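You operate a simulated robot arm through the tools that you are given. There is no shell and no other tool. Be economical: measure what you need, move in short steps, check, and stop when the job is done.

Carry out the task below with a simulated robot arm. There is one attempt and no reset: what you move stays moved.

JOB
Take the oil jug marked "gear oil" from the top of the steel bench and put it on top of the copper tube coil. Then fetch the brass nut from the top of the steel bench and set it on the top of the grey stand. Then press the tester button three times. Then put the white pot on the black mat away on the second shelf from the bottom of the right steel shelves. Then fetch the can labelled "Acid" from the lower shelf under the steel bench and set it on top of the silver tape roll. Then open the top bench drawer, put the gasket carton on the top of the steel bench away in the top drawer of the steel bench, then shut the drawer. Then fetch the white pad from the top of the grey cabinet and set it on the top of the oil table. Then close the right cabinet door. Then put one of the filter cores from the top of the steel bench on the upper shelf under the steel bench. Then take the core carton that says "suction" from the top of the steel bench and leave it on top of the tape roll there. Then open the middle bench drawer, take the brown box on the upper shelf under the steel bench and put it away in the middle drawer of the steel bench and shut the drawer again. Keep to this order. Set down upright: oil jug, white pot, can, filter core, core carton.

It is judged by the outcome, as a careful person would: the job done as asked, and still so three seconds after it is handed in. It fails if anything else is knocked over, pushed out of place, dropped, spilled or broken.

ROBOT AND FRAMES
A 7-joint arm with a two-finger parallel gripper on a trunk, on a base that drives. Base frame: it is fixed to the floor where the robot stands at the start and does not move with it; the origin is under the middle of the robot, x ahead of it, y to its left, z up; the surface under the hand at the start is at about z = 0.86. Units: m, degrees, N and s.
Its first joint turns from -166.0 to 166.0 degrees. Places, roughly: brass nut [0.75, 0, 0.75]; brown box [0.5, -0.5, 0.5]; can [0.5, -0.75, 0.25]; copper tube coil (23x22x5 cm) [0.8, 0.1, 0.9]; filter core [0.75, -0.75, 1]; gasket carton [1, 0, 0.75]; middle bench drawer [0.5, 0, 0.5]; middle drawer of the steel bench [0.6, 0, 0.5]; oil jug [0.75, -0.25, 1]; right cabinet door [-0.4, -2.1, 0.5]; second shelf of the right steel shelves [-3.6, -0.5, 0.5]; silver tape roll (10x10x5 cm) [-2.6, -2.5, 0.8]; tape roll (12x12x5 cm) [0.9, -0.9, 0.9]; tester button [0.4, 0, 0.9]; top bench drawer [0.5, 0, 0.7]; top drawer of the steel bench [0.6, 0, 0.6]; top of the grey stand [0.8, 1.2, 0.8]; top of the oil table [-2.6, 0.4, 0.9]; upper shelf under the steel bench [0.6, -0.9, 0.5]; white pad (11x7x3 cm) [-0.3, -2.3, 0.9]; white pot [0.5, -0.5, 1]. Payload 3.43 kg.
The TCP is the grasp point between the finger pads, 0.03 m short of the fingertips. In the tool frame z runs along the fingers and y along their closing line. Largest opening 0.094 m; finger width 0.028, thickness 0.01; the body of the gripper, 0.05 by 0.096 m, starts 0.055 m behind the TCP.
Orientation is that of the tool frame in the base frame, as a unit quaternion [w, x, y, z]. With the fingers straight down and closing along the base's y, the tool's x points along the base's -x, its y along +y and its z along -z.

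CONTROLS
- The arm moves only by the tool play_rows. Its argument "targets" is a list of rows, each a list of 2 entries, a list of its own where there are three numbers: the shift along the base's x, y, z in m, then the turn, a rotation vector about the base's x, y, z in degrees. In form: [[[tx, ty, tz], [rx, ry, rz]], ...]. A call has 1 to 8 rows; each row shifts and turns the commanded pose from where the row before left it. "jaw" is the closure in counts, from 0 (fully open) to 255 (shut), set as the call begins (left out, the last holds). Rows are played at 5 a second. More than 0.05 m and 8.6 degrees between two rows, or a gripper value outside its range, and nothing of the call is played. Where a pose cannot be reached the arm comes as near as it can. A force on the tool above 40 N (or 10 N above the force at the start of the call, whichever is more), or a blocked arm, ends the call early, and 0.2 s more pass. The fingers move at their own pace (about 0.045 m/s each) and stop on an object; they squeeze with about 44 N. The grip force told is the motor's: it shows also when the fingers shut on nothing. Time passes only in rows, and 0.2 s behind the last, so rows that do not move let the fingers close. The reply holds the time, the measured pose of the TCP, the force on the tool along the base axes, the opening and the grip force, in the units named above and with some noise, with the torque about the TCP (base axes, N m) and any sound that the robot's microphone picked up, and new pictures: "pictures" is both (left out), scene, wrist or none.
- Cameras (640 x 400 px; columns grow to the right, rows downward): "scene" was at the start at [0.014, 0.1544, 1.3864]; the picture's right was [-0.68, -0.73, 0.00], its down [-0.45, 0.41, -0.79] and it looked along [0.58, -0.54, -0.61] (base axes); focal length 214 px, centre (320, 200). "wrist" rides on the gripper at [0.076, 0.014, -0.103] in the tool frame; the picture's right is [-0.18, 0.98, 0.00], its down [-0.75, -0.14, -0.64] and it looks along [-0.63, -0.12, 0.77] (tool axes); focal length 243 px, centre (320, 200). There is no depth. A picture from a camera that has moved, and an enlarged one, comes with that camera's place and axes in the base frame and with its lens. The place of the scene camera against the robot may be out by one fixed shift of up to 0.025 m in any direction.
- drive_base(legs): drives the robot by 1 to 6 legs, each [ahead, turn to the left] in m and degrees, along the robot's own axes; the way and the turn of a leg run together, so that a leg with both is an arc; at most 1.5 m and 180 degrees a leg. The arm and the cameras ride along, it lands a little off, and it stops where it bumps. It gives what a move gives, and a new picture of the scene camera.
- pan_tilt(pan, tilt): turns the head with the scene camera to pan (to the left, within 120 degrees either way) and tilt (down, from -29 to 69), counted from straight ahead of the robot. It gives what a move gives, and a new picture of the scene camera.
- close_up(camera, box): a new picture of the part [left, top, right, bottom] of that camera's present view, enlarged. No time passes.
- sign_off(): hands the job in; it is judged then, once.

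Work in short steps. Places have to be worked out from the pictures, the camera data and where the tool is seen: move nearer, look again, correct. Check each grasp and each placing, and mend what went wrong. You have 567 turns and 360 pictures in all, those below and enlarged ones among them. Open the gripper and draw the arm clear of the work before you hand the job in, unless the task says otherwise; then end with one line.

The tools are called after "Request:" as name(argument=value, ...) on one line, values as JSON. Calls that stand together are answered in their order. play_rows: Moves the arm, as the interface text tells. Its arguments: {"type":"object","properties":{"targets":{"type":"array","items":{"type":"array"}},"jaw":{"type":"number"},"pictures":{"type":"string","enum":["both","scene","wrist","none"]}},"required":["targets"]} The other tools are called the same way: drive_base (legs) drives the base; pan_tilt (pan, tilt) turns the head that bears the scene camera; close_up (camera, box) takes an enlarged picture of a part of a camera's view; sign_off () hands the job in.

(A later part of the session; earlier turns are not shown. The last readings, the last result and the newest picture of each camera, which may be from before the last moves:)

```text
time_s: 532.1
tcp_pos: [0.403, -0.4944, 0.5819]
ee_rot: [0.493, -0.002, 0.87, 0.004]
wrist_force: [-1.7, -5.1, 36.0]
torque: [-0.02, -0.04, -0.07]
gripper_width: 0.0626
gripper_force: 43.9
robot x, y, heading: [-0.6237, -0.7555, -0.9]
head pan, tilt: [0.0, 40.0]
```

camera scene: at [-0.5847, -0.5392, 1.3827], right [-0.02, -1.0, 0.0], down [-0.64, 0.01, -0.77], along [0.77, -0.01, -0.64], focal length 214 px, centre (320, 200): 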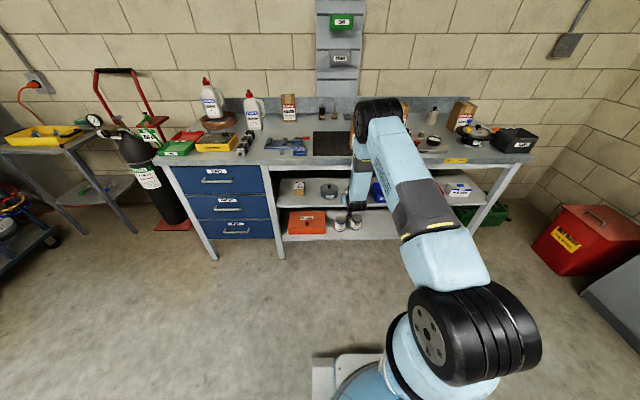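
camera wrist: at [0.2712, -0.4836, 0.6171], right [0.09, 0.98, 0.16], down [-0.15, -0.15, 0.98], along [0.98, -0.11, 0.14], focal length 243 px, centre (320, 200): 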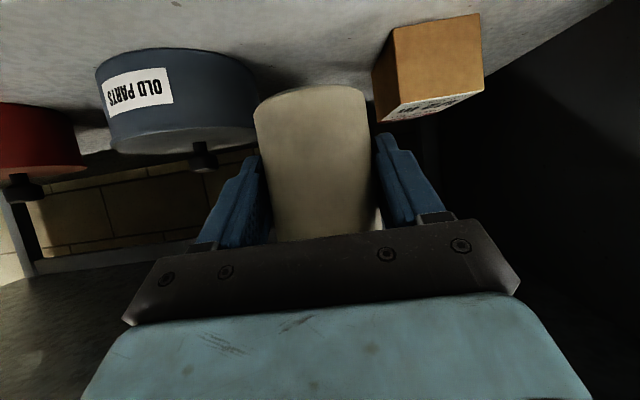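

Contact. Relieve, open slightly (clear of the reel) and withdraw straight back.

Request:
play_rows(targets=[[[0, 0, 0.003], [0, 0, 0]], [[0, 0, 0], [0, 0, 0]]], pictures="none")

Request:
play_rows(targets=[[[0, 0, 0], [0, 0, 0]], [[0, 0, 0], [0, 0, 0]], [[-0.01, 0, 0], [0, 0, 0]], [[-0.02, 0, 0.003], [0, 0, 0]], [[-0.03, 0, 0.005], [0, 0, 0]], [[-0.04, 0, 0.01], [0, 0, 0]], [[-0.04, 0, 0.01], [0, 0, 0]], [[0, 0, 0], [0, 0, 0]]], jaw=66, pictures="wrist")

```text
time_s: 532.7
tcp_pos: [0.4015, -0.4953, 0.5804]
ee_rot: [0.49, -0.003, 0.872, 0.004]
wrist_force: [10.8, -1.9, 25.0]
torque: [0.06, -0.77, -0.01]
gripper_width: 0.0627
gripper_force: 43.8
robot x, y, heading: [-0.6227, -0.7521, -0.9]
head pan, tilt: [0.0, 40.0]
```

```text
time_s: 534.5
tcp_pos: [0.2592, -0.4967, 0.6098]
ee_rot: [0.489, -0.003, 0.872, 0.003]
wrist_force: [-0.2, 0.1, 0.1]
torque: [-0.01, -0.01, -0.02]
gripper_width: 0.0697
gripper_force: 0.1
robot x, y, heading: [-0.6278, -0.7571, -0.9]
head pan, tilt: [0.0, 40.0]
camera wrist: at [0.1325, -0.483, 0.5976], right [0.09, 0.98, 0.16], down [-0.15, -0.15, 0.98], along [0.98, -0.11, 0.14], focal length 243 px, centre (320, 200)
```

wrist: 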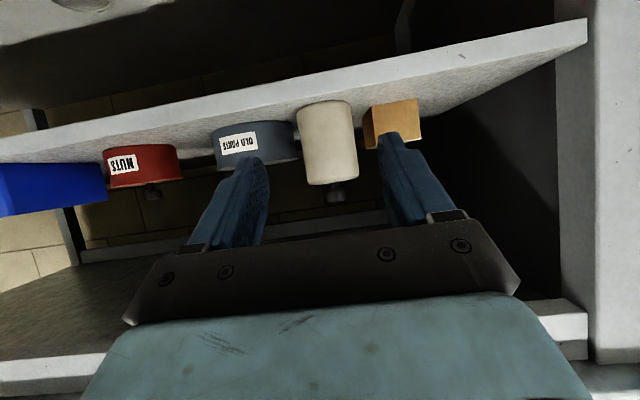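

The core stands upright on the upper shelf. Next the Suction carton: I back away, raise and return to vertical.

Request:
drive_base(legs=[[-0.25, 0]])

Request:
play_rows(targets=[[[-0.01, 0, 0.048], [0, 0, 0]], [[-0.01, 0, 0.048], [0, 0, 0]], [[-0.01, 0, 0.048], [0, 0, 0]], [[-0.01, 0, 0.048], [0, 0, 0]], [[-0.01, 0, 0.048], [0, 0, 0]], [[-0.01, 0, 0.048], [0, 0, 0]], [[0, 0, 0.048], [0, 0, 0]], [[0, 0, 0.048], [0, 0, 0]]], pictures="none")

Request:
play_rows(targets=[[[0, 0, 0.03], [0, 8.4, 0]], [[0, 0, 0.03], [0, 8.4, 0]], [[0, 0, 0.03], [0, 8.4, 0]], [[0, 0, 0.03], [0, 8.4, 0]], [[0, 0, 0.03], [0, 8.4, 0]], [[0, 0, 0.03], [0, 8.4, 0]], [[0, 0, 0.03], [0, 8.2, 0]], [[0, 0, 0.02], [0, 0, 0]]], jaw=0, pictures="none")

Request:
drive_base(legs=[[0.3, 0]])

```text
time_s: 536.3
tcp_pos: [0.0102, -0.4893, 0.6097]
ee_rot: [0.488, -0.004, 0.873, 0.004]
wrist_force: [-0.2, 0.6, 1.0]
torque: [0.04, 0.03, 0.01]
gripper_width: 0.0698
gripper_force: 0.1
robot x, y, heading: [-0.8738, -0.7514, -0.9]
head pan, tilt: [0.0, 40.0]
camera scene: at [-0.835, -0.5352, 1.3827], right [-0.01, -1.0, 0.0], down [-0.64, 0.01, -0.77], along [0.77, -0.01, -0.64], focal length 214 px, centre (320, 200)
```

scene: 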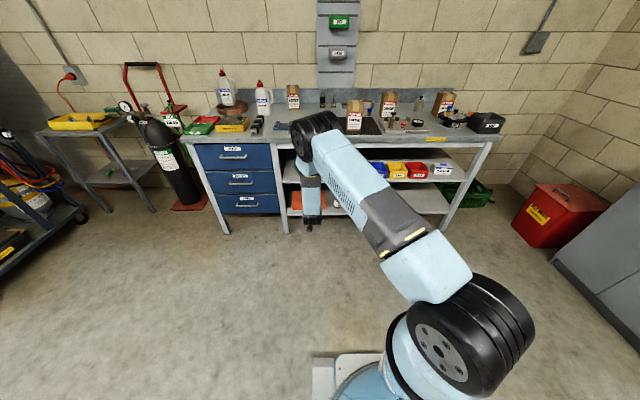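

```text
time_s: 538.1
tcp_pos: [-0.0467, -0.4907, 0.9941]
ee_rot: [0.488, -0.005, 0.873, 0.004]
wrist_force: [0.9, 0.4, -0.7]
torque: [-0.02, -0.03, -0.01]
gripper_width: 0.0697
gripper_force: 0.1
robot x, y, heading: [-0.8753, -0.7495, -0.6]
head pan, tilt: [0.0, 40.0]
```

```text
time_s: 539.9
tcp_pos: [-0.0488, -0.49, 1.2233]
ee_rot: [-0.001, -0.002, 1.0, 0.006]
wrist_force: [-0.4, 0.6, 0.6]
torque: [-0.02, 0.03, 0.0]
gripper_width: 0.0937
gripper_force: 0.1
robot x, y, heading: [-0.8748, -0.7516, -0.9]
head pan, tilt: [0.0, 40.0]
```

```text
time_s: 542.0
tcp_pos: [0.2526, -0.4913, 1.2229]
ee_rot: [-0.001, -0.002, 1.0, 0.006]
wrist_force: [0.1, 0.1, 0.6]
torque: [0.01, -0.03, 0.0]
gripper_width: 0.0941
gripper_force: 0.1
robot x, y, heading: [-0.5711, -0.7544, -0.5]
head pan, tilt: [0.0, 40.0]
camera scene: at [-0.5342, -0.539, 1.3827], right [-0.01, -1.0, 0.0], down [-0.64, 0.01, -0.77], along [0.77, -0.01, -0.64], focal length 214 px, centre (320, 200)
```

scene: 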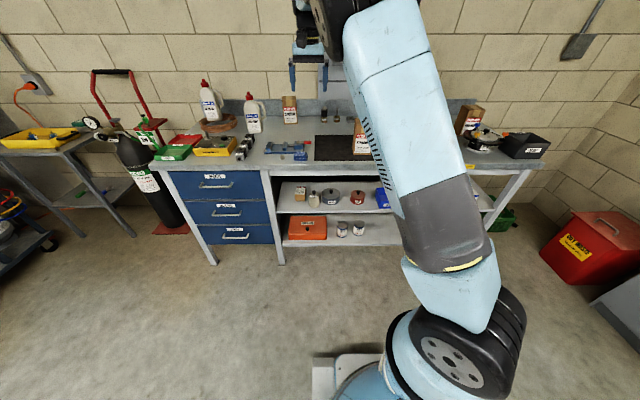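

I drive in with a slight left S-curve to about [-0.02, -0.63].

Request:
drive_base(legs=[[0.27, 25], [0.27, -25]])

Request:
play_rows(targets=[[[0, 0, 0], [0, 0, 0]]], pictures="wrist")

```text
time_s: 545.4
tcp_pos: [0.7733, -0.3746, 1.2241]
ee_rot: [-0.001, -0.005, 1.0, 0.007]
wrist_force: [-0.1, -0.4, 0.2]
torque: [0.05, 0.01, -0.02]
gripper_width: 0.0942
gripper_force: 0.0
robot x, y, heading: [-0.0434, -0.6241, -0.3]
head pan, tilt: [0.0, 40.0]
camera scene: at [-0.0125, -0.4088, 1.3827], right [-0.01, -1.0, 0.0], down [-0.64, 0.0, -0.77], along [0.77, 0.0, -0.64], focal length 214 px, centre (320, 200)
```

scene: 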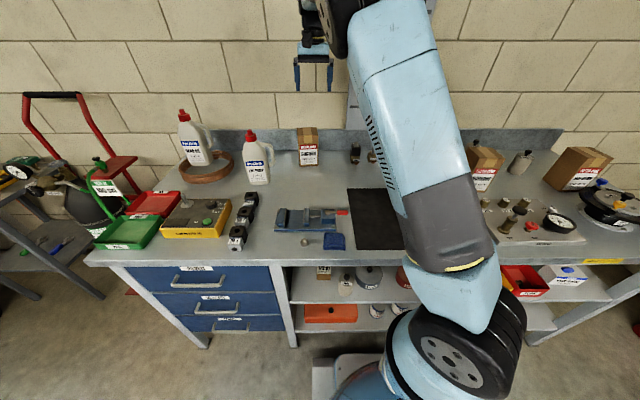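

```text
time_s: 545.8
tcp_pos: [0.7739, -0.3742, 1.224]
ee_rot: [0.0, -0.005, 1.0, 0.007]
wrist_force: [0.0, 0.6, -0.4]
torque: [-0.04, -0.03, 0.02]
gripper_width: 0.094
gripper_force: 0.0
robot x, y, heading: [-0.0479, -0.6182, -0.3]
head pan, tilt: [0.0, 40.0]
camera wrist: at [0.6977, -0.3618, 1.3268], right [0.17, 0.98, 0.01], down [0.76, -0.14, 0.64], along [0.63, -0.1, -0.77], focal length 243 px, centre (320, 200)
```

wrist: 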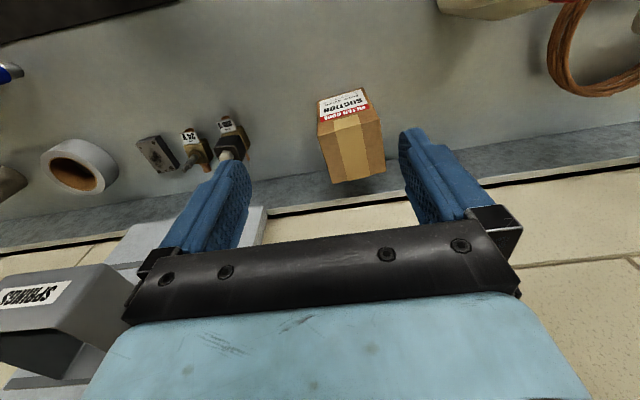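

Carton top centre ≈ [0.88, -0.338], ~83 mm wide, turned ~12°. I turn the hand 12°, go above and measure closely.

Request:
play_rows(targets=[[[0.035, 0.012, -0.02], [0, 0, 6]], [[0.035, 0.012, -0.02], [0, 0, 6]], [[0.035, 0.012, -0.02], [0, 0, 0]], [[0, 0, 0], [0, 0, 0]]], pictures="wrist")

Request:
close_up(camera="wrist", box=[220, 20, 440, 180])

```text
time_s: 546.8
tcp_pos: [0.879, -0.3368, 1.1585]
ee_rot: [-0.002, -0.11, 0.994, 0.006]
wrist_force: [0.7, 0.2, 0.4]
torque: [0.01, -0.01, 0.01]
gripper_width: 0.094
gripper_force: 0.1
robot x, y, heading: [-0.0515, -0.6266, -0.3]
head pan, tilt: [0.0, 40.0]
camera wrist: at [0.8027, -0.3399, 1.2623], right [-0.03, 1.0, 0.01], down [0.77, 0.02, 0.64], along [0.64, 0.03, -0.77], focal length 243 px, centre (320, 200)
```

wrist: 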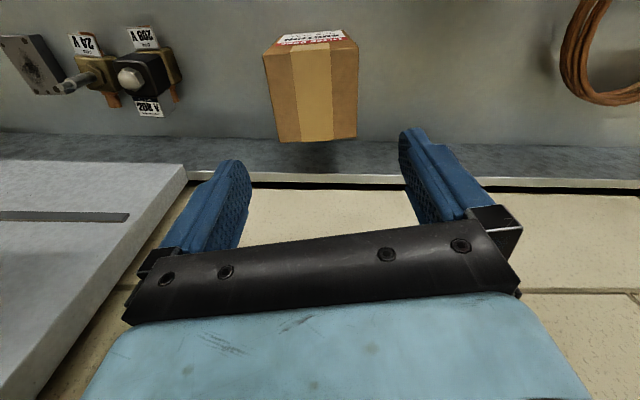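

```text
2.50 times, centred on (330, 100) of wrist
camera zoom: at [0.8027, -0.3399, 1.2623], right [-0.03, 1.0, 0.01], down [0.77, 0.02, 0.64], along [0.64, 0.03, -0.77], focal length 606 px, centre (295, 450)
```

zoom: 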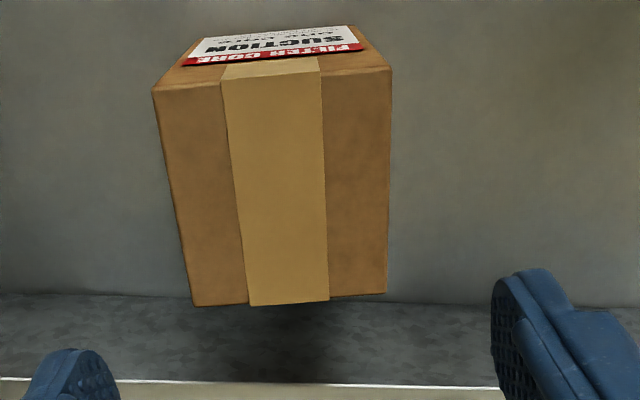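

The size estimate is inconsistent; I take enlarged scene and lower wrist views to fix the carton's height.

Request:
close_up(camera="scene", box=[280, 110, 340, 180])

Request:
play_rows(targets=[[[0, 0, -0.03], [0, 0, 0]], [[0, 0, 0], [0, 0, 0]]], pictures="wrist")

```text
5.71 times, centred on (310, 145) of scene
camera zoom: at [-0.012, -0.4086, 1.3827], right [-0.01, -1.0, 0.0], down [-0.64, 0.0, -0.77], along [0.77, 0.0, -0.64], focal length 1226 px, centre (377, 514)
```

zoom: 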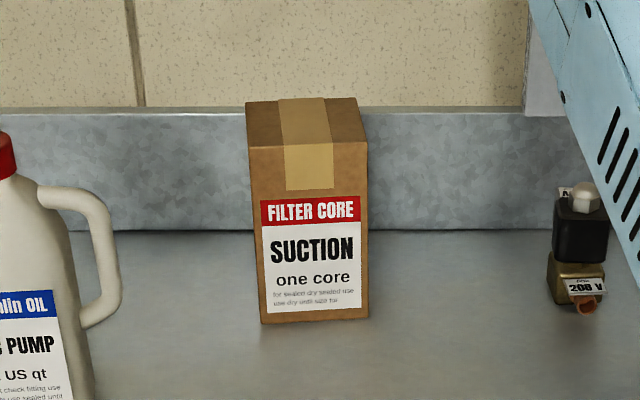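

```text
time_s: 547.4
tcp_pos: [0.8792, -0.3377, 1.1339]
ee_rot: [-0.002, -0.11, 0.994, 0.006]
wrist_force: [0.4, -0.8, 0.4]
torque: [0.01, -0.01, -0.01]
gripper_width: 0.0938
gripper_force: 0.0
robot x, y, heading: [-0.0481, -0.6268, -0.4]
head pan, tilt: [0.0, 40.0]
camera wrist: at [0.8026, -0.341, 1.2355], right [-0.03, 1.0, 0.01], down [0.77, 0.02, 0.64], along [0.64, 0.03, -0.77], focal length 243 px, centre (320, 200)
```

wrist: 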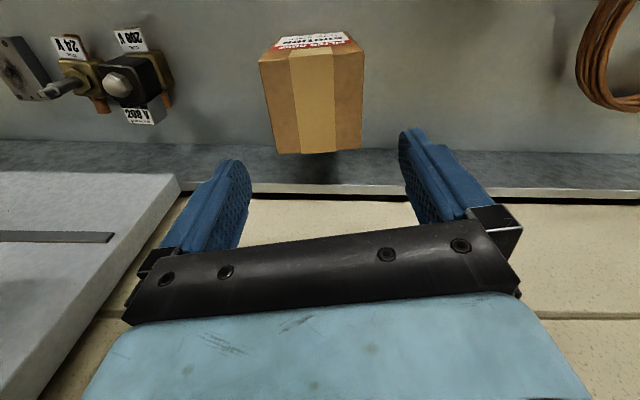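

Carton ≈ 87 mm square, 148 mm tall, yaw ≈ 6°. That leaves ~3–4 mm per side, so I correct the yaw and re-measure from lower down.

Request:
play_rows(targets=[[[0.003, -0.002, -0.02], [0, 0, -6.5]], [[0, 0, 0], [0, 0, 0]]], pictures="none")

Request:
close_up(camera="wrist", box=[220, 20, 440, 190])

```text
time_s: 548.0
tcp_pos: [0.8819, -0.3384, 1.1143]
ee_rot: [-0.001, -0.052, 0.999, 0.006]
wrist_force: [-0.3, -0.2, 0.3]
torque: [0.02, -0.01, 0.03]
gripper_width: 0.0941
gripper_force: 0.1
robot x, y, heading: [-0.0506, -0.6259, -0.3]
head pan, tilt: [0.0, 40.0]
```

```text
2.35 times, centred on (330, 105) of wrist
camera zoom: at [0.8048, -0.3342, 1.2164], right [0.08, 1.0, 0.01], down [0.77, -0.07, 0.64], along [0.64, -0.04, -0.77], focal length 571 px, centre (296, 424)
```

zoom: 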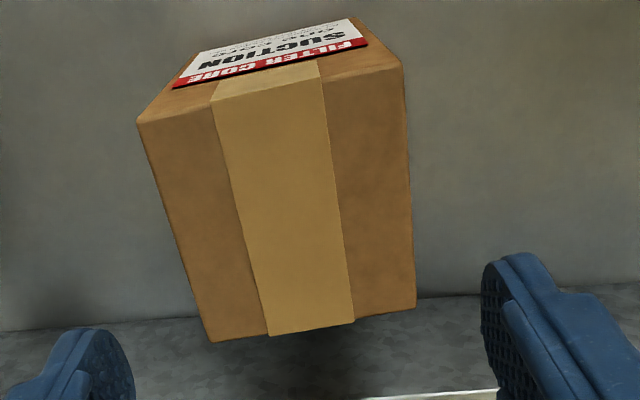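

Aligned: centre [0.885, -0.339], yaw 6°. I descend until the fingertips are just above the carton top and check clearances.

Request:
play_rows(targets=[[[0.003, -0.001, -0.04], [0, 0, 0.3]], [[0, 0, -0.03], [0, 0, 0]], [[0, 0, 0], [0, 0, 0]]], pictures="wrist")

```text
time_s: 548.8
tcp_pos: [0.8875, -0.3401, 1.043]
ee_rot: [-0.001, -0.054, 0.999, 0.006]
wrist_force: [-0.9, 0.1, -0.2]
torque: [0.02, 0.0, 0.01]
gripper_width: 0.0942
gripper_force: 0.0
robot x, y, heading: [-0.052, -0.6277, -0.2]
head pan, tilt: [0.0, 40.0]
camera wrist: at [0.8106, -0.3346, 1.1451], right [0.07, 1.0, 0.01], down [0.77, -0.06, 0.64], along [0.64, -0.04, -0.77], focal length 243 px, centre (320, 200)
```

wrist: 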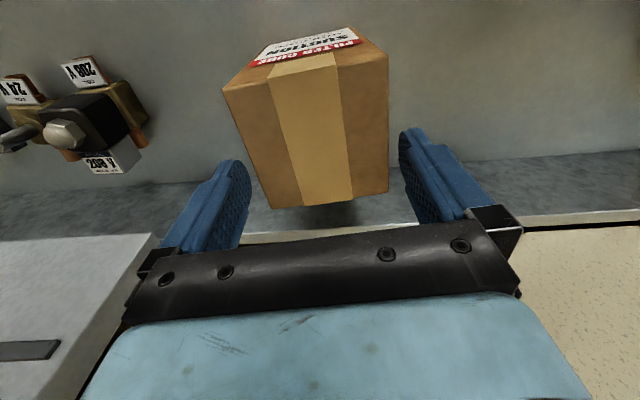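

Carton is 86.6 mm wide with top at 1.006 and exactly centred. I descend slowly around it.

Request:
play_rows(targets=[[[-0.003, 0, -0.02], [0, 0, 0.4]], [[0, 0, -0.015], [0, 0, 0]], [[0, 0, -0.01], [0, 0, 0]], [[0, 0, 0], [0, 0, 0]]], pictures="wrist")

```text
time_s: 549.8
tcp_pos: [0.8829, -0.3394, 0.9998]
ee_rot: [-0.001, -0.059, 0.998, 0.006]
wrist_force: [0.2, 0.7, 0.1]
torque: [-0.01, 0.0, 0.02]
gripper_width: 0.094
gripper_force: 0.1
robot x, y, heading: [-0.0495, -0.628, -0.3]
head pan, tilt: [0.0, 40.0]
camera wrist: at [0.8054, -0.3354, 1.1016], right [0.07, 1.0, 0.01], down [0.77, -0.06, 0.64], along [0.64, -0.03, -0.77], focal length 243 px, centre (320, 200)
```

wrist: 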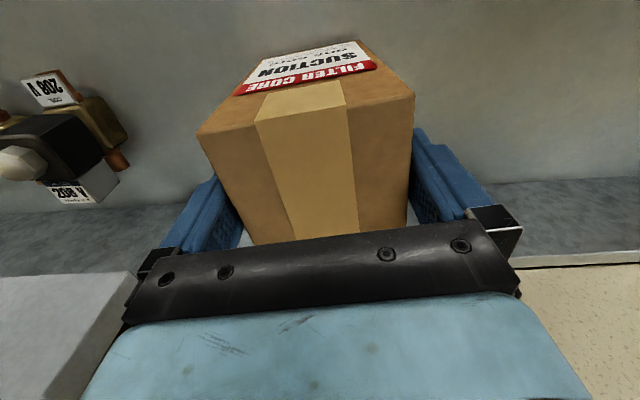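

Fingers straddle the carton with no contact. Down 2.8 cm more and close.

Request:
play_rows(targets=[[[0, 0, -0.014], [0, 0, 0]], [[0, 0, -0.014], [0, 0, 0]], [[0, 0, 0], [0, 0, 0]]], pictures="none")

Request:
play_rows(targets=[[[0, 0, 0], [0, 0, 0]], [[0, 0, 0], [0, 0, 0]], [[0, 0, 0], [0, 0, 0]], [[0, 0, 0.02], [0, 0, 0]], [[0, 0, 0.03], [0, 0, 0]], [[0, 0, 0], [0, 0, 0]]], jaw=255, pictures="wrist")

```text
time_s: 550.6
tcp_pos: [0.8829, -0.3398, 0.9715]
ee_rot: [0.0, -0.059, 0.998, 0.006]
wrist_force: [0.9, 2.4, 1.3]
torque: [-0.05, 0.01, 0.0]
gripper_width: 0.0939
gripper_force: 0.0
robot x, y, heading: [-0.049, -0.6287, -0.2]
head pan, tilt: [0.0, 40.0]
```

```text
time_s: 552.0
tcp_pos: [0.8802, -0.3417, 1.0201]
ee_rot: [-0.001, -0.059, 0.998, 0.006]
wrist_force: [0.4, -0.3, -5.8]
torque: [-0.01, 0.04, -0.03]
gripper_width: 0.0924
gripper_force: 44.1
robot x, y, heading: [-0.0502, -0.6282, -0.1]
head pan, tilt: [0.0, 40.0]
camera wrist: at [0.8042, -0.338, 1.1224], right [0.07, 1.0, 0.01], down [0.77, -0.06, 0.64], along [0.64, -0.03, -0.77], focal length 243 px, centre (320, 200)
```

wrist: 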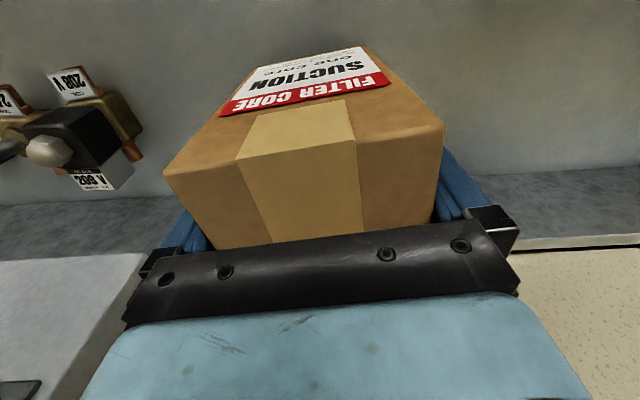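

Carton gripped and lifted. I raise it, draw back from the wall bins, and carry it along to the tape roll's y.

Request:
play_rows(targets=[[[0, 0, 0.05], [0, 0, 0]], [[0, 0, 0.05], [0, 0, 0]], [[0, -0.005, 0.045], [0, 0, 0]], [[-0.045, -0.01, 0], [0, 0, 0]], [[-0.045, -0.01, 0], [0, 0, 0]], [[-0.045, -0.02, 0], [0, 0, 0]], [[-0.03, -0.035, 0], [0, 0, 0]], [[0, -0.048, 0], [0, 0, 0]]], pictures="none")

Request:
play_rows(targets=[[[0, -0.048, 0], [0, 0, -0.8]], [[0, -0.048, 0], [0, 0, -0.8]], [[0, -0.048, 0], [0, 0, -0.8]], [[0, -0.048, 0], [0, 0, -0.8]], [[0, -0.048, 0], [0, 0, -0.8]], [[0, -0.048, 0], [0, 0, -0.8]], [[0, -0.048, 0], [0, 0, -0.8]], [[0, -0.045, 0], [0, 0, -0.8]]], pictures="wrist")

```text
time_s: 553.8
tcp_pos: [0.7161, -0.4657, 1.1656]
ee_rot: [-0.001, -0.06, 0.998, 0.005]
wrist_force: [-0.8, 0.6, -5.0]
torque: [-0.06, 0.04, 0.03]
gripper_width: 0.0922
gripper_force: 44.1
robot x, y, heading: [-0.0467, -0.6235, -0.3]
head pan, tilt: [0.0, 40.0]
```

```text
time_s: 555.6
tcp_pos: [0.7159, -0.8492, 1.1611]
ee_rot: [0.0, -0.004, 1.0, 0.007]
wrist_force: [0.3, 1.4, -4.7]
torque: [-0.06, -0.02, 0.02]
gripper_width: 0.0922
gripper_force: 44.7
robot x, y, heading: [-0.045, -0.6252, -0.2]
head pan, tilt: [0.0, 40.0]
camera wrist: at [0.6393, -0.8371, 1.2639], right [0.18, 0.98, 0.01], down [0.76, -0.14, 0.64], along [0.63, -0.1, -0.77], focal length 243 px, centre (320, 200)
```

wrist: 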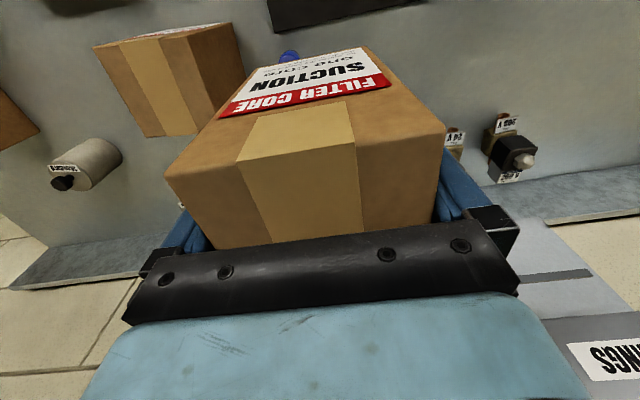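

I extend over the roll centre ([0.868, -0.882] from three earlier sightings) and lower partway.

Request:
play_rows(targets=[[[0.04, -0.01, 0], [0, 0, 0]], [[0.04, -0.01, 0], [0, 0, 0]], [[0.04, -0.01, 0], [0, 0, 0]], [[0.032, -0.003, -0.02], [0, 0, 0]], [[0, 0, -0.035], [0, 0, 0]], [[0, 0, 0], [0, 0, 0]]], pictures="both")

```text
time_s: 557.0
tcp_pos: [0.8686, -0.8822, 1.1127]
ee_rot: [-0.001, -0.004, 1.0, 0.005]
wrist_force: [0.2, -1.1, -5.2]
torque: [-0.02, 0.04, -0.01]
gripper_width: 0.0921
gripper_force: 43.9
robot x, y, heading: [-0.0495, -0.6255, -0.4]
head pan, tilt: [0.0, 40.0]
camera scene: at [-0.0118, -0.4088, 1.3827], right [-0.01, -1.0, 0.0], down [-0.64, 0.0, -0.77], along [0.77, 0.0, -0.64], focal length 214 px, centre (320, 200)
camera wrist: at [0.7919, -0.8698, 1.2151], right [0.18, 0.98, 0.01], down [0.76, -0.14, 0.64], along [0.63, -0.11, -0.77], focal length 243 px, centre (320, 200)
```

scene: 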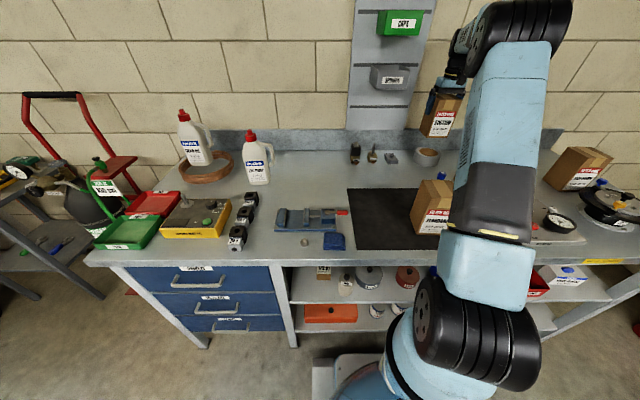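
wrist: 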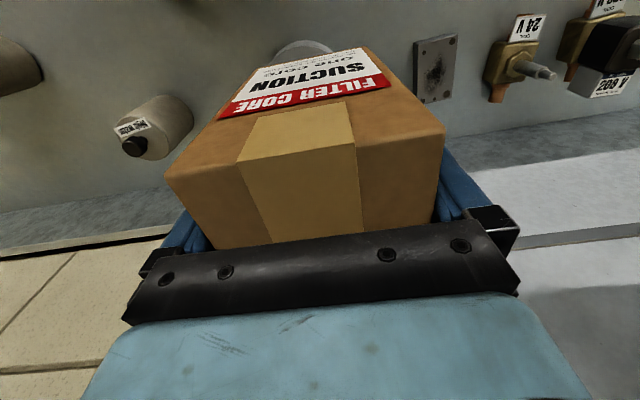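

Part of the roll shows in both views; I zoom to refine its centre.

Request:
close_up(camera="wrist", box=[220, 20, 400, 120])

Request:
close_up(camera="scene", box=[370, 70, 490, 190])

```text
3.56 times, centred on (310, 70) of wrist
camera zoom: at [0.7919, -0.8698, 1.2151], right [0.18, 0.98, 0.01], down [0.76, -0.14, 0.64], along [0.63, -0.11, -0.77], focal length 863 px, centre (356, 662)
```

zoom: 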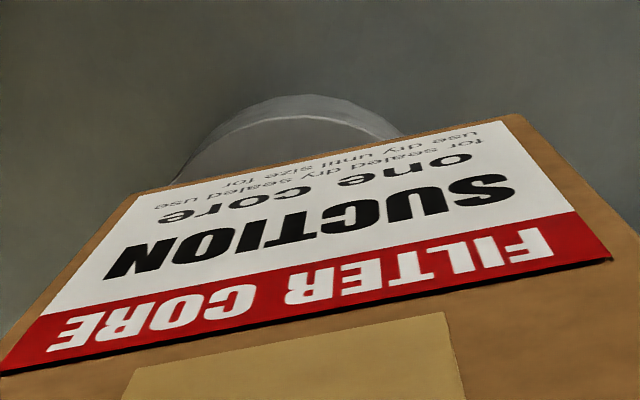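

```text
3.33 times, centred on (430, 130) of scene
camera zoom: at [-0.0118, -0.4088, 1.3827], right [-0.01, -1.0, 0.0], down [-0.64, 0.0, -0.77], along [0.77, 0.0, -0.64], focal length 715 px, centre (-47, 433)
```

zoom: 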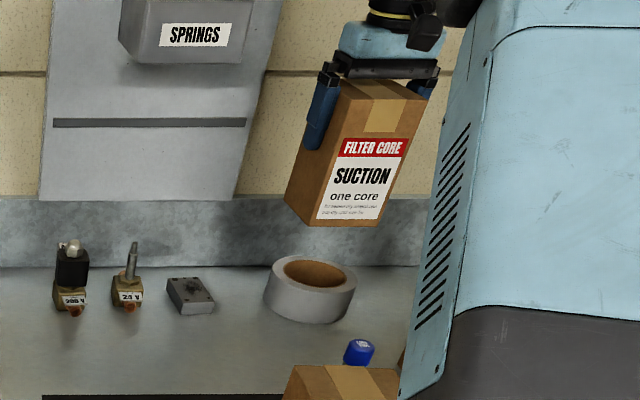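

Combining views, the roll centre is about [0.878, -0.888]. I shift slightly and lower to contact.

Request:
play_rows(targets=[[[0.009, -0.005, -0.02], [0, 0, 0]], [[0, 0, -0.03], [0, 0, 0]], [[0, 0, -0.02], [0, 0, 0]], [[0, 0, -0.006], [0, 0, 0]], [[0, 0, 0], [0, 0, 0]]], pictures="none")

```text
time_s: 558.2
tcp_pos: [0.8787, -0.8873, 1.0343]
ee_rot: [-0.001, -0.004, 1.0, 0.005]
wrist_force: [-0.6, 0.8, -5.6]
torque: [0.01, 0.02, -0.04]
gripper_width: 0.0925
gripper_force: 44.3
robot x, y, heading: [-0.0483, -0.6216, -0.2]
head pan, tilt: [0.0, 40.0]
```

Request:
play_rows(targets=[[[0, 0, -0.004], [0, 0, 0]], [[0, 0, -0.003], [0, 0, 0]], [[0, 0, -0.003], [0, 0, 0]], [[0, 0, -0.002], [0, 0, 0]], [[0, 0, 0], [0, 0, 0]]], pictures="none")

```text
time_s: 559.4
tcp_pos: [0.8789, -0.8871, 1.0222]
ee_rot: [-0.001, -0.003, 1.0, 0.006]
wrist_force: [0.3, 0.1, -6.1]
torque: [0.01, 0.01, -0.01]
gripper_width: 0.0924
gripper_force: 44.3
robot x, y, heading: [-0.0495, -0.6273, -0.4]
head pan, tilt: [0.0, 40.0]
```

Request:
play_rows(targets=[[[0, 0, -0.003], [0, 0, 0]], [[0, 0, -0.002], [0, 0, 0]], [[0, 0, -0.002], [0, 0, 0]], [[0, 0, 0], [0, 0, 0]]], pictures="none")

```text
time_s: 560.4
tcp_pos: [0.8781, -0.8858, 1.0206]
ee_rot: [0.003, -0.004, 1.0, 0.005]
wrist_force: [5.4, 2.9, 32.6]
torque: [-1.29, 0.61, 0.11]
gripper_width: 0.0925
gripper_force: 43.5
robot x, y, heading: [-0.0495, -0.6266, -0.6]
head pan, tilt: [0.0, 40.0]
```

Contact on the roll's top. Relieve and release, then rise carefully.

Request:
play_rows(targets=[[[0, 0, 0.003], [0, 0, 0]], [[0, 0, 0], [0, 0, 0]]], pictures="none")

Request:
play_rows(targets=[[[0, 0, 0], [0, 0, 0]], [[0, 0, 0], [0, 0, 0]], [[0, 0, 0], [0, 0, 0]], [[0, 0, 0.01], [0, 0, 0]], [[0, 0, 0.01], [0, 0, 0]]], jaw=0, pictures="wrist")

```text
time_s: 561.0
tcp_pos: [0.8772, -0.8877, 1.019]
ee_rot: [0.0, -0.004, 1.0, 0.005]
wrist_force: [9.5, 3.1, 21.7]
torque: [-0.83, -1.13, 0.46]
gripper_width: 0.0924
gripper_force: 44.2
robot x, y, heading: [-0.0528, -0.6263, -0.1]
head pan, tilt: [0.0, 40.0]
```

```text
time_s: 562.2
tcp_pos: [0.8772, -0.8864, 1.0382]
ee_rot: [-0.001, -0.004, 1.0, 0.006]
wrist_force: [-0.6, -1.8, -0.3]
torque: [0.04, -0.01, 0.0]
gripper_width: 0.0942
gripper_force: 0.2
robot x, y, heading: [-0.052, -0.6255, -0.5]
head pan, tilt: [0.0, 40.0]
camera wrist: at [0.8015, -0.8745, 1.1406], right [0.18, 0.98, 0.01], down [0.76, -0.14, 0.64], along [0.63, -0.11, -0.77], focal length 243 px, centre (320, 200)
```

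wrist: 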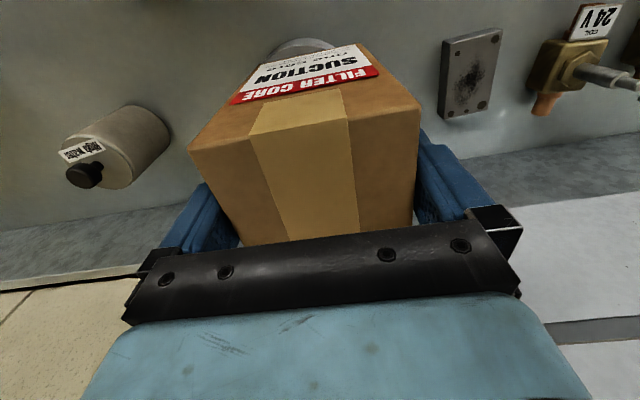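

The carton stays put. Rise on.

Request:
play_rows(targets=[[[0, 0, 0.02], [0, 0, 0]], [[0, 0, 0.03], [0, 0, 0]], [[0, 0, 0.05], [0, 0, 0]], [[0, 0, 0.05], [0, 0, 0]], [[0, 0, 0], [0, 0, 0]]], pictures="wrist")

Request:
close_up(camera="scene", box=[370, 70, 490, 190])

```text
time_s: 563.4
tcp_pos: [0.8739, -0.8891, 1.1884]
ee_rot: [-0.001, -0.003, 1.0, 0.006]
wrist_force: [-0.5, -0.3, -0.7]
torque: [-0.01, 0.01, 0.04]
gripper_width: 0.0937
gripper_force: 0.0
robot x, y, heading: [-0.0512, -0.6262, -0.4]
head pan, tilt: [0.0, 40.0]
camera wrist: at [0.7972, -0.8764, 1.2915], right [0.18, 0.98, 0.01], down [0.76, -0.14, 0.64], along [0.63, -0.11, -0.77], focal length 243 px, centre (320, 200)
```

wrist: 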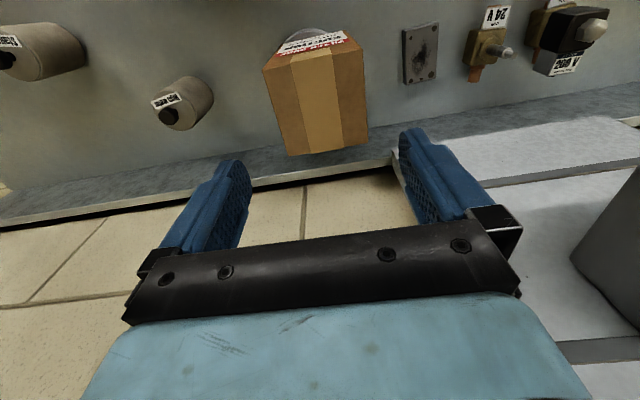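

```text
3.33 times, centred on (430, 130) of scene
camera zoom: at [-0.0122, -0.4088, 1.3827], right [-0.01, -1.0, 0.0], down [-0.64, 0.0, -0.77], along [0.77, 0.0, -0.64], focal length 715 px, centre (-47, 433)
```

zoom: 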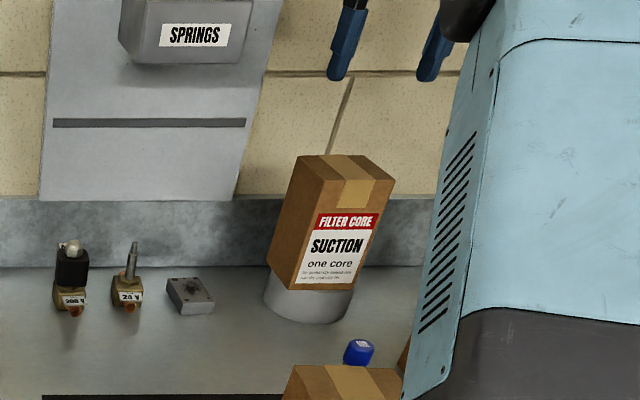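

The Suction carton stands centred on the tape roll. Last: the middle drawer. I back off and move over to face the drawers.

Request:
drive_base(legs=[[-0.55, 0], [0, 30], [0, 30]])

Request:
drive_base(legs=[[0, 29]])

```text
time_s: 569.9
tcp_pos: [0.0635, 0.0627, 1.1891]
ee_rot: [-0.003, -0.521, 0.854, 0.005]
wrist_force: [-1.4, -1.3, 1.2]
torque: [0.04, -0.06, -0.01]
gripper_width: 0.0939
gripper_force: 0.1
robot x, y, heading: [-0.527, -0.6677, 60.5]
head pan, tilt: [0.0, 40.0]
camera scene: at [-0.7095, -0.5496, 1.383], right [0.87, -0.49, 0.0], down [-0.32, -0.56, -0.77], along [0.38, 0.67, -0.64], focal length 214 px, centre (320, 200)
```

scene: 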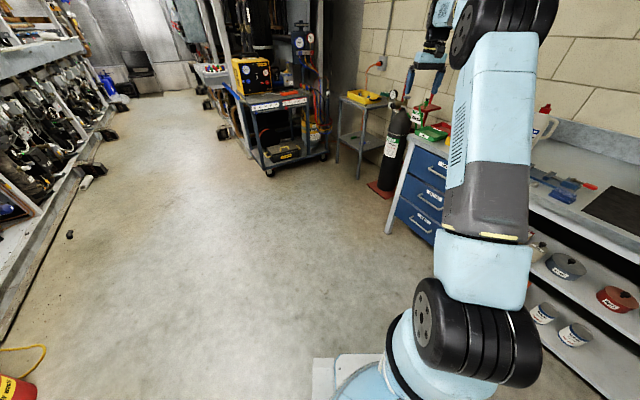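

```text
time_s: 571.9
tcp_pos: [-0.3695, 0.2621, 1.1884]
ee_rot: [0.006, 0.721, -0.693, -0.004]
wrist_force: [-0.5, 0.0, 0.0]
torque: [0.0, 0.03, 0.0]
gripper_width: 0.0939
gripper_force: 0.0
robot x, y, heading: [-0.4918, -0.6665, 89.2]
head pan, tilt: [0.0, 40.0]
camera scene: at [-0.7128, -0.6566, 1.3827], right [1.0, -0.01, 0.0], down [-0.01, -0.64, -0.77], along [0.01, 0.77, -0.64], focal length 214 px, centre (320, 200)
```

scene: 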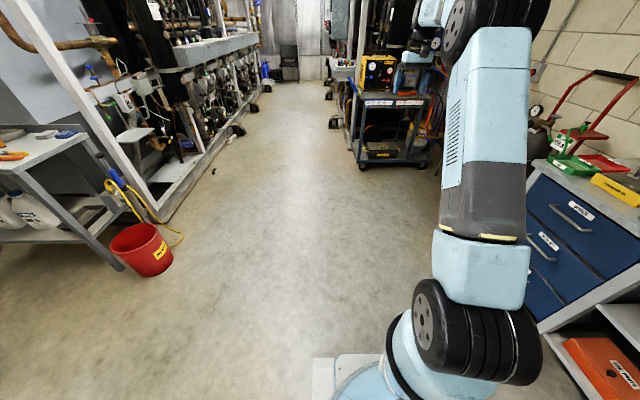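

Request:
drive_base(legs=[[0.66, 0], [0, -30]])

Request:
drive_base(legs=[[0, -30]])

Request:
drive_base(legs=[[0, -29]])

```text
time_s: 577.2
tcp_pos: [0.0706, 0.7517, 1.1891]
ee_rot: [-0.004, -0.522, 0.853, 0.005]
wrist_force: [0.3, 0.0, 0.4]
torque: [0.02, 0.02, -0.02]
gripper_width: 0.0938
gripper_force: 0.1
robot x, y, heading: [-0.5196, 0.0176, 60.1]
head pan, tilt: [0.0, 40.0]
camera scene: at [-0.7009, 0.1403, 1.3827], right [0.87, -0.5, 0.0], down [-0.32, -0.56, -0.77], along [0.38, 0.66, -0.64], focal length 214 px, centre (320, 200)
```

scene: 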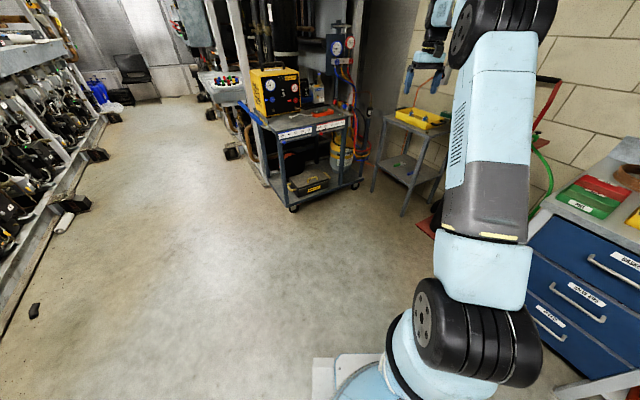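

```text
time_s: 579.3
tcp_pos: [0.3585, 0.3635, 1.1904]
ee_rot: [-0.004, -0.286, 0.958, 0.005]
wrist_force: [-0.2, -0.6, -0.8]
torque: [0.04, 0.02, -0.01]
gripper_width: 0.0943
gripper_force: 0.0
robot x, y, heading: [-0.5328, 0.0568, 30.6]
head pan, tilt: [0.0, 40.0]
camera scene: at [-0.6264, 0.2525, 1.3827], right [0.51, -0.86, 0.0], down [-0.55, -0.33, -0.77], along [0.66, 0.39, -0.64], focal length 214 px, centre (320, 200)
```

scene: 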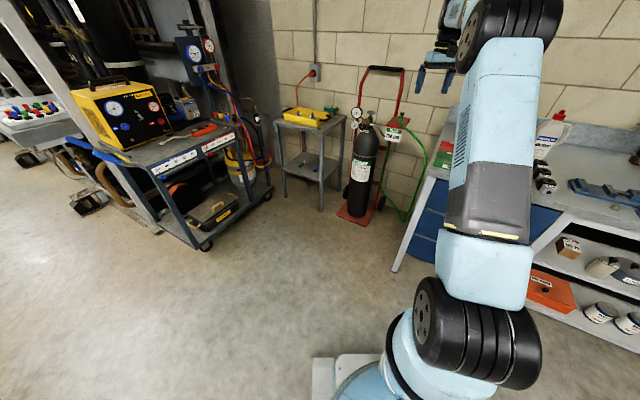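

```text
time_s: 581.3
tcp_pos: [0.3941, -0.1201, 1.1903]
ee_rot: [-0.001, -0.031, 0.999, 0.005]
wrist_force: [0.5, -0.5, 0.1]
torque: [0.04, 0.0, -0.03]
gripper_width: 0.094
gripper_force: 0.0
robot x, y, heading: [-0.5384, 0.0977, 1.7]
head pan, tilt: [0.0, 40.0]
camera scene: at [-0.5085, 0.3142, 1.3828], right [0.03, -1.0, 0.0], down [-0.64, -0.02, -0.77], along [0.77, 0.02, -0.64], focal length 214 px, centre (320, 200)
```

scene: 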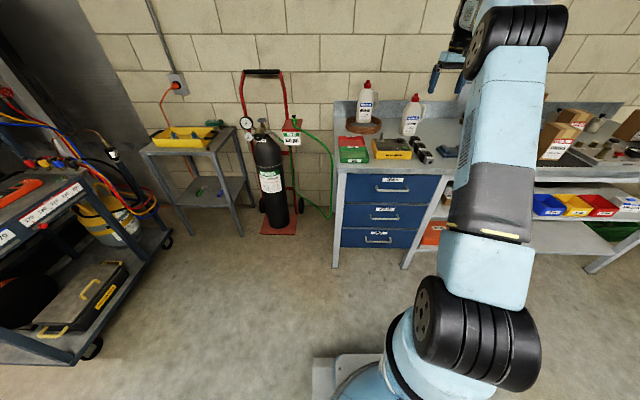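

I draw the hand in and yaw it 87° for the vertical-closing handle grip.

Request:
play_rows(targets=[[[-0.03, 0.015, -0.01], [0, 0, 8.3]], [[-0.03, 0.015, -0.01], [0, 0, 8.3]], [[-0.03, 0.015, -0.01], [0, 0, 8.3]], [[-0.03, 0.015, -0.01], [0, 0, 8.3]], [[-0.03, 0.015, -0.01], [0, 0, 8.3]], [[-0.03, 0.015, -0.01], [0, 0, 8.3]], [[-0.03, 0.015, -0.02], [0, 0, 8.3]], [[0, 0.015, -0.02], [0, 0, 8.3]]], pictures="none")

Request:
play_rows(targets=[[[0, 0, 0], [0, 0, 8.3]], [[0, 0, 0], [0, 0, 8.3]], [[0, 0, -0.02], [0, -8.3, 0]], [[0, 0, -0.03], [0, -8.3, 0]], [[0, 0, -0.03], [0, -8.3, 0]], [[0, 0, -0.03], [0, -8.3, 0]], [[0, 0, -0.03], [0, -8.3, 0]], [[0, 0, -0.03], [0, -8.3, 0]]], jaw=70, pictures="none")

Request:
play_rows(targets=[[[0, 0, -0.03], [0, -8.3, 0]], [[0, 0, -0.03], [0, -8.3, 0]], [[0.01, 0, -0.045], [0, 0, 0]], [[0.01, 0, -0.045], [0, 0, 0]], [[0.01, 0, -0.045], [0, 0, 0]], [[0, 0, 0], [0, 0, 0]]], pictures="wrist")

```text
time_s: 583.1
tcp_pos: [0.1844, 0.0006, 1.0921]
ee_rot: [-0.003, -0.574, 0.819, 0.005]
wrist_force: [-0.3, 0.2, 1.1]
torque: [0.02, -0.03, 0.0]
gripper_width: 0.0942
gripper_force: 0.0
robot x, y, heading: [-0.5441, 0.1005, 1.6]
head pan, tilt: [0.0, 40.0]
```

```text
time_s: 584.9
tcp_pos: [0.1844, 0.0018, 0.9228]
ee_rot: [0.303, -0.624, 0.662, -0.285]
wrist_force: [-0.2, -0.8, 0.5]
torque: [-0.01, 0.0, 0.0]
gripper_width: 0.0682
gripper_force: 0.1
robot x, y, heading: [-0.542, 0.0963, 1.4]
head pan, tilt: [0.0, 40.0]
```

```text
time_s: 586.3
tcp_pos: [0.2146, -0.0029, 0.7229]
ee_rot: [0.395, -0.576, 0.611, -0.372]
wrist_force: [0.1, -0.5, 0.7]
torque: [-0.04, 0.0, -0.03]
gripper_width: 0.068
gripper_force: 0.1
robot x, y, heading: [-0.5394, 0.0958, 1.5]
head pan, tilt: [0.0, 40.0]
camera wrist: at [0.1138, -0.0764, 0.7479], right [-0.4, 0.24, -0.88], down [-0.51, 0.74, 0.43], along [0.76, 0.62, -0.17], focal length 243 px, centre (320, 200)
```

wrist: 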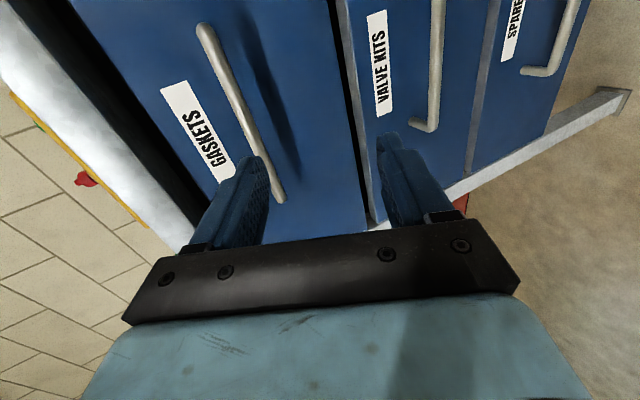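

I go to the standoff in front of the VALVE KITS handle (z≈0.56).

Request:
play_rows(targets=[[[0.01, 0, -0.045], [0, 0, 0]], [[0.01, 0, -0.045], [0, 0, 0]], [[0.015, 0, -0.045], [0, 0, 0]], [[0.012, 0, -0.003], [0, 0, 0]], [[0, 0, 0], [0, 0, 0]]], pictures="wrist")

```text
time_s: 587.5
tcp_pos: [0.2618, 0.0004, 0.5845]
ee_rot: [0.394, -0.576, 0.612, -0.371]
wrist_force: [-0.4, -0.7, 0.6]
torque: [0.0, 0.02, 0.03]
gripper_width: 0.0683
gripper_force: 0.1
robot x, y, heading: [-0.5404, 0.0983, 1.4]
head pan, tilt: [0.0, 40.0]
camera wrist: at [0.1602, -0.0747, 0.6096], right [-0.4, 0.24, -0.88], down [-0.51, 0.74, 0.43], along [0.76, 0.62, -0.17], focal length 243 px, centre (320, 200)
```

wrist: 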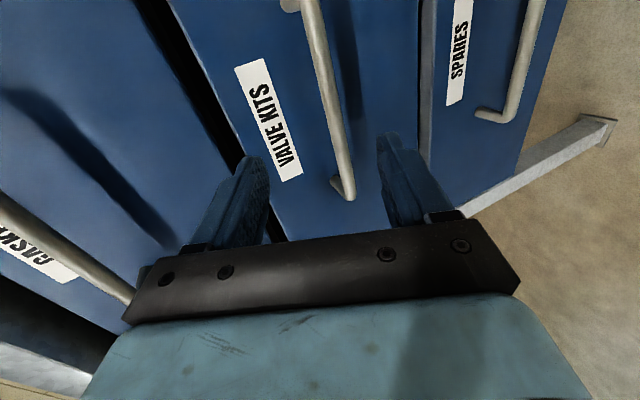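

Handle bar triangulates to x≈0.325, z≈0.548 (8 mm below mid-plane). I correct, advance 5 cm and close.

Request:
play_rows(targets=[[[0, 0, -0.008], [0, 0, 0]], [[0.023, 0, -0.01], [0, 0, 0]], [[0.02, 0, -0.009], [0, 0, 0]], [[0, 0, 0], [0, 0, 0]]], pictures="none")

Request:
play_rows(targets=[[[0, 0, 0], [0, 0, 0]], [[0, 0, 0], [0, 0, 0]], [[0, 0, 0], [0, 0, 0]], [[0, 0, 0], [0, 0, 0]], [[0, 0, 0], [0, 0, 0]]], jaw=255, pictures="wrist")

```text
time_s: 588.5
tcp_pos: [0.3015, 0.0, 0.559]
ee_rot: [0.394, -0.576, 0.611, -0.372]
wrist_force: [0.1, 1.0, 0.8]
torque: [0.01, 0.01, -0.02]
gripper_width: 0.0681
gripper_force: 0.1
robot x, y, heading: [-0.5392, 0.0997, 1.7]
head pan, tilt: [0.0, 40.0]
```

```text
time_s: 589.5
tcp_pos: [0.2987, -0.0009, 0.553]
ee_rot: [0.39, -0.579, 0.615, -0.367]
wrist_force: [-0.7, -0.7, -15.2]
torque: [-0.93, 0.48, 0.25]
gripper_width: 0.0132
gripper_force: 34.8
robot x, y, heading: [-0.5406, 0.0996, 1.6]
head pan, tilt: [0.0, 40.0]
stopped in row 5: the force on the tool passed its limit at 44 N (the readings are from after the stop); the commanded pose is now the measured one
camera wrist: at [0.1977, -0.0751, 0.5804], right [-0.41, 0.24, -0.88], down [-0.5, 0.74, 0.44], along [0.76, 0.62, -0.19], focal length 243 px, centre (320, 200)
```

wrist: 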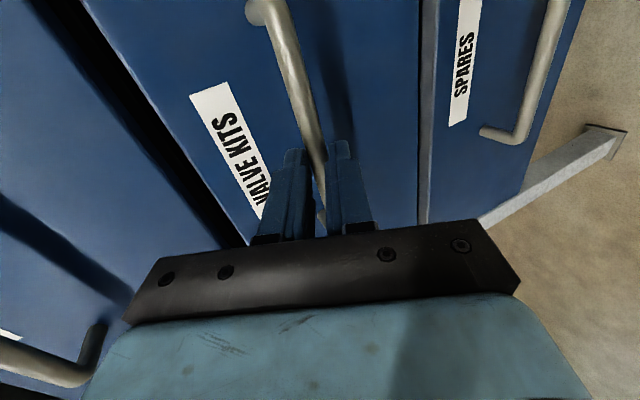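

Bar gripped. Pull the drawer open.

Request:
play_rows(targets=[[[0, 0, -0.003], [0, 0, 0]], [[-0.015, 0, 0], [0, 0, 0]], [[-0.02, 0, 0], [0, 0, 0]], [[-0.02, 0, 0], [0, 0, 0]], [[0, 0, 0], [0, 0, 0]]], pictures="none")

Request:
drive_base(legs=[[-0.17, 0]])

```text
time_s: 590.7
tcp_pos: [0.2467, -0.0005, 0.5537]
ee_rot: [0.394, -0.578, 0.612, -0.369]
wrist_force: [1.2, 20.4, 21.8]
torque: [-1.03, -0.56, 0.77]
gripper_width: 0.0133
gripper_force: 44.8
robot x, y, heading: [-0.5408, 0.0981, 1.6]
head pan, tilt: [0.0, 40.0]
```

```text
time_s: 591.6
tcp_pos: [0.2275, -0.0019, 0.5542]
ee_rot: [0.393, -0.579, 0.611, -0.369]
wrist_force: [0.9, -0.8, -5.5]
torque: [-1.37, 0.09, 0.32]
gripper_width: 0.0132
gripper_force: 44.9
robot x, y, heading: [-0.5595, 0.1017, 1.7]
head pan, tilt: [0.0, 40.0]
stopped in leg 1: the force on the tool passed its limit at 42 N (the readings are from after the stop); the commanded pose is now the measured one
camera scene: at [-0.5284, 0.314, 1.3827], right [0.03, -1.0, 0.0], down [-0.64, -0.02, -0.77], along [0.77, 0.02, -0.64], focal length 214 px, centre (320, 200)
```

scene: 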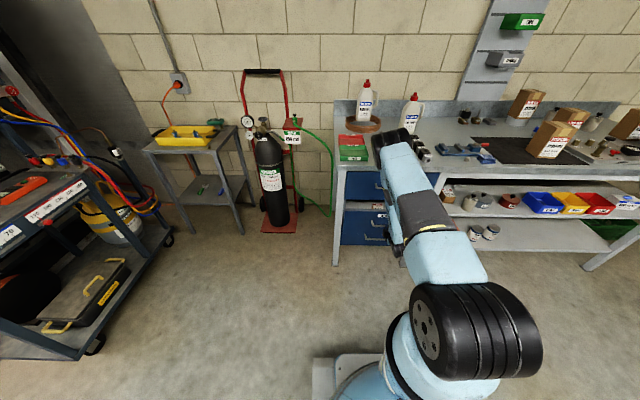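

Request:
drive_base(legs=[[-0.15, 0]])

```text
time_s: 593.0
tcp_pos: [0.0728, -0.0011, 0.5548]
ee_rot: [0.396, -0.579, 0.611, -0.367]
wrist_force: [-1.1, 25.8, -7.1]
torque: [-0.65, 0.2, 1.61]
gripper_width: 0.013
gripper_force: 45.0
robot x, y, heading: [-0.7124, 0.0919, 1.9]
head pan, tilt: [0.0, 40.0]
camera scene: at [-0.685, 0.3101, 1.3826], right [0.03, -1.0, 0.0], down [-0.64, -0.02, -0.77], along [0.77, 0.02, -0.64], focal length 214 px, centre (320, 200)
```

scene: 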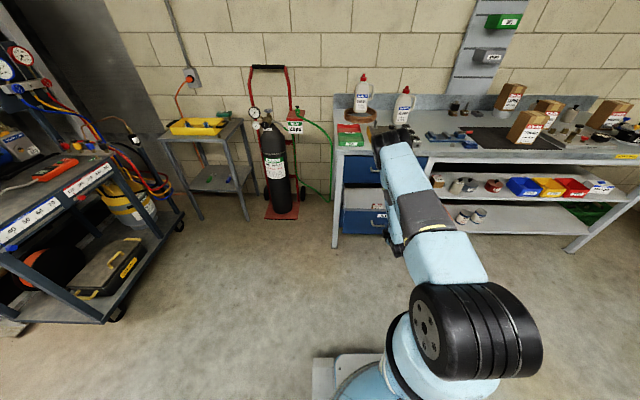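

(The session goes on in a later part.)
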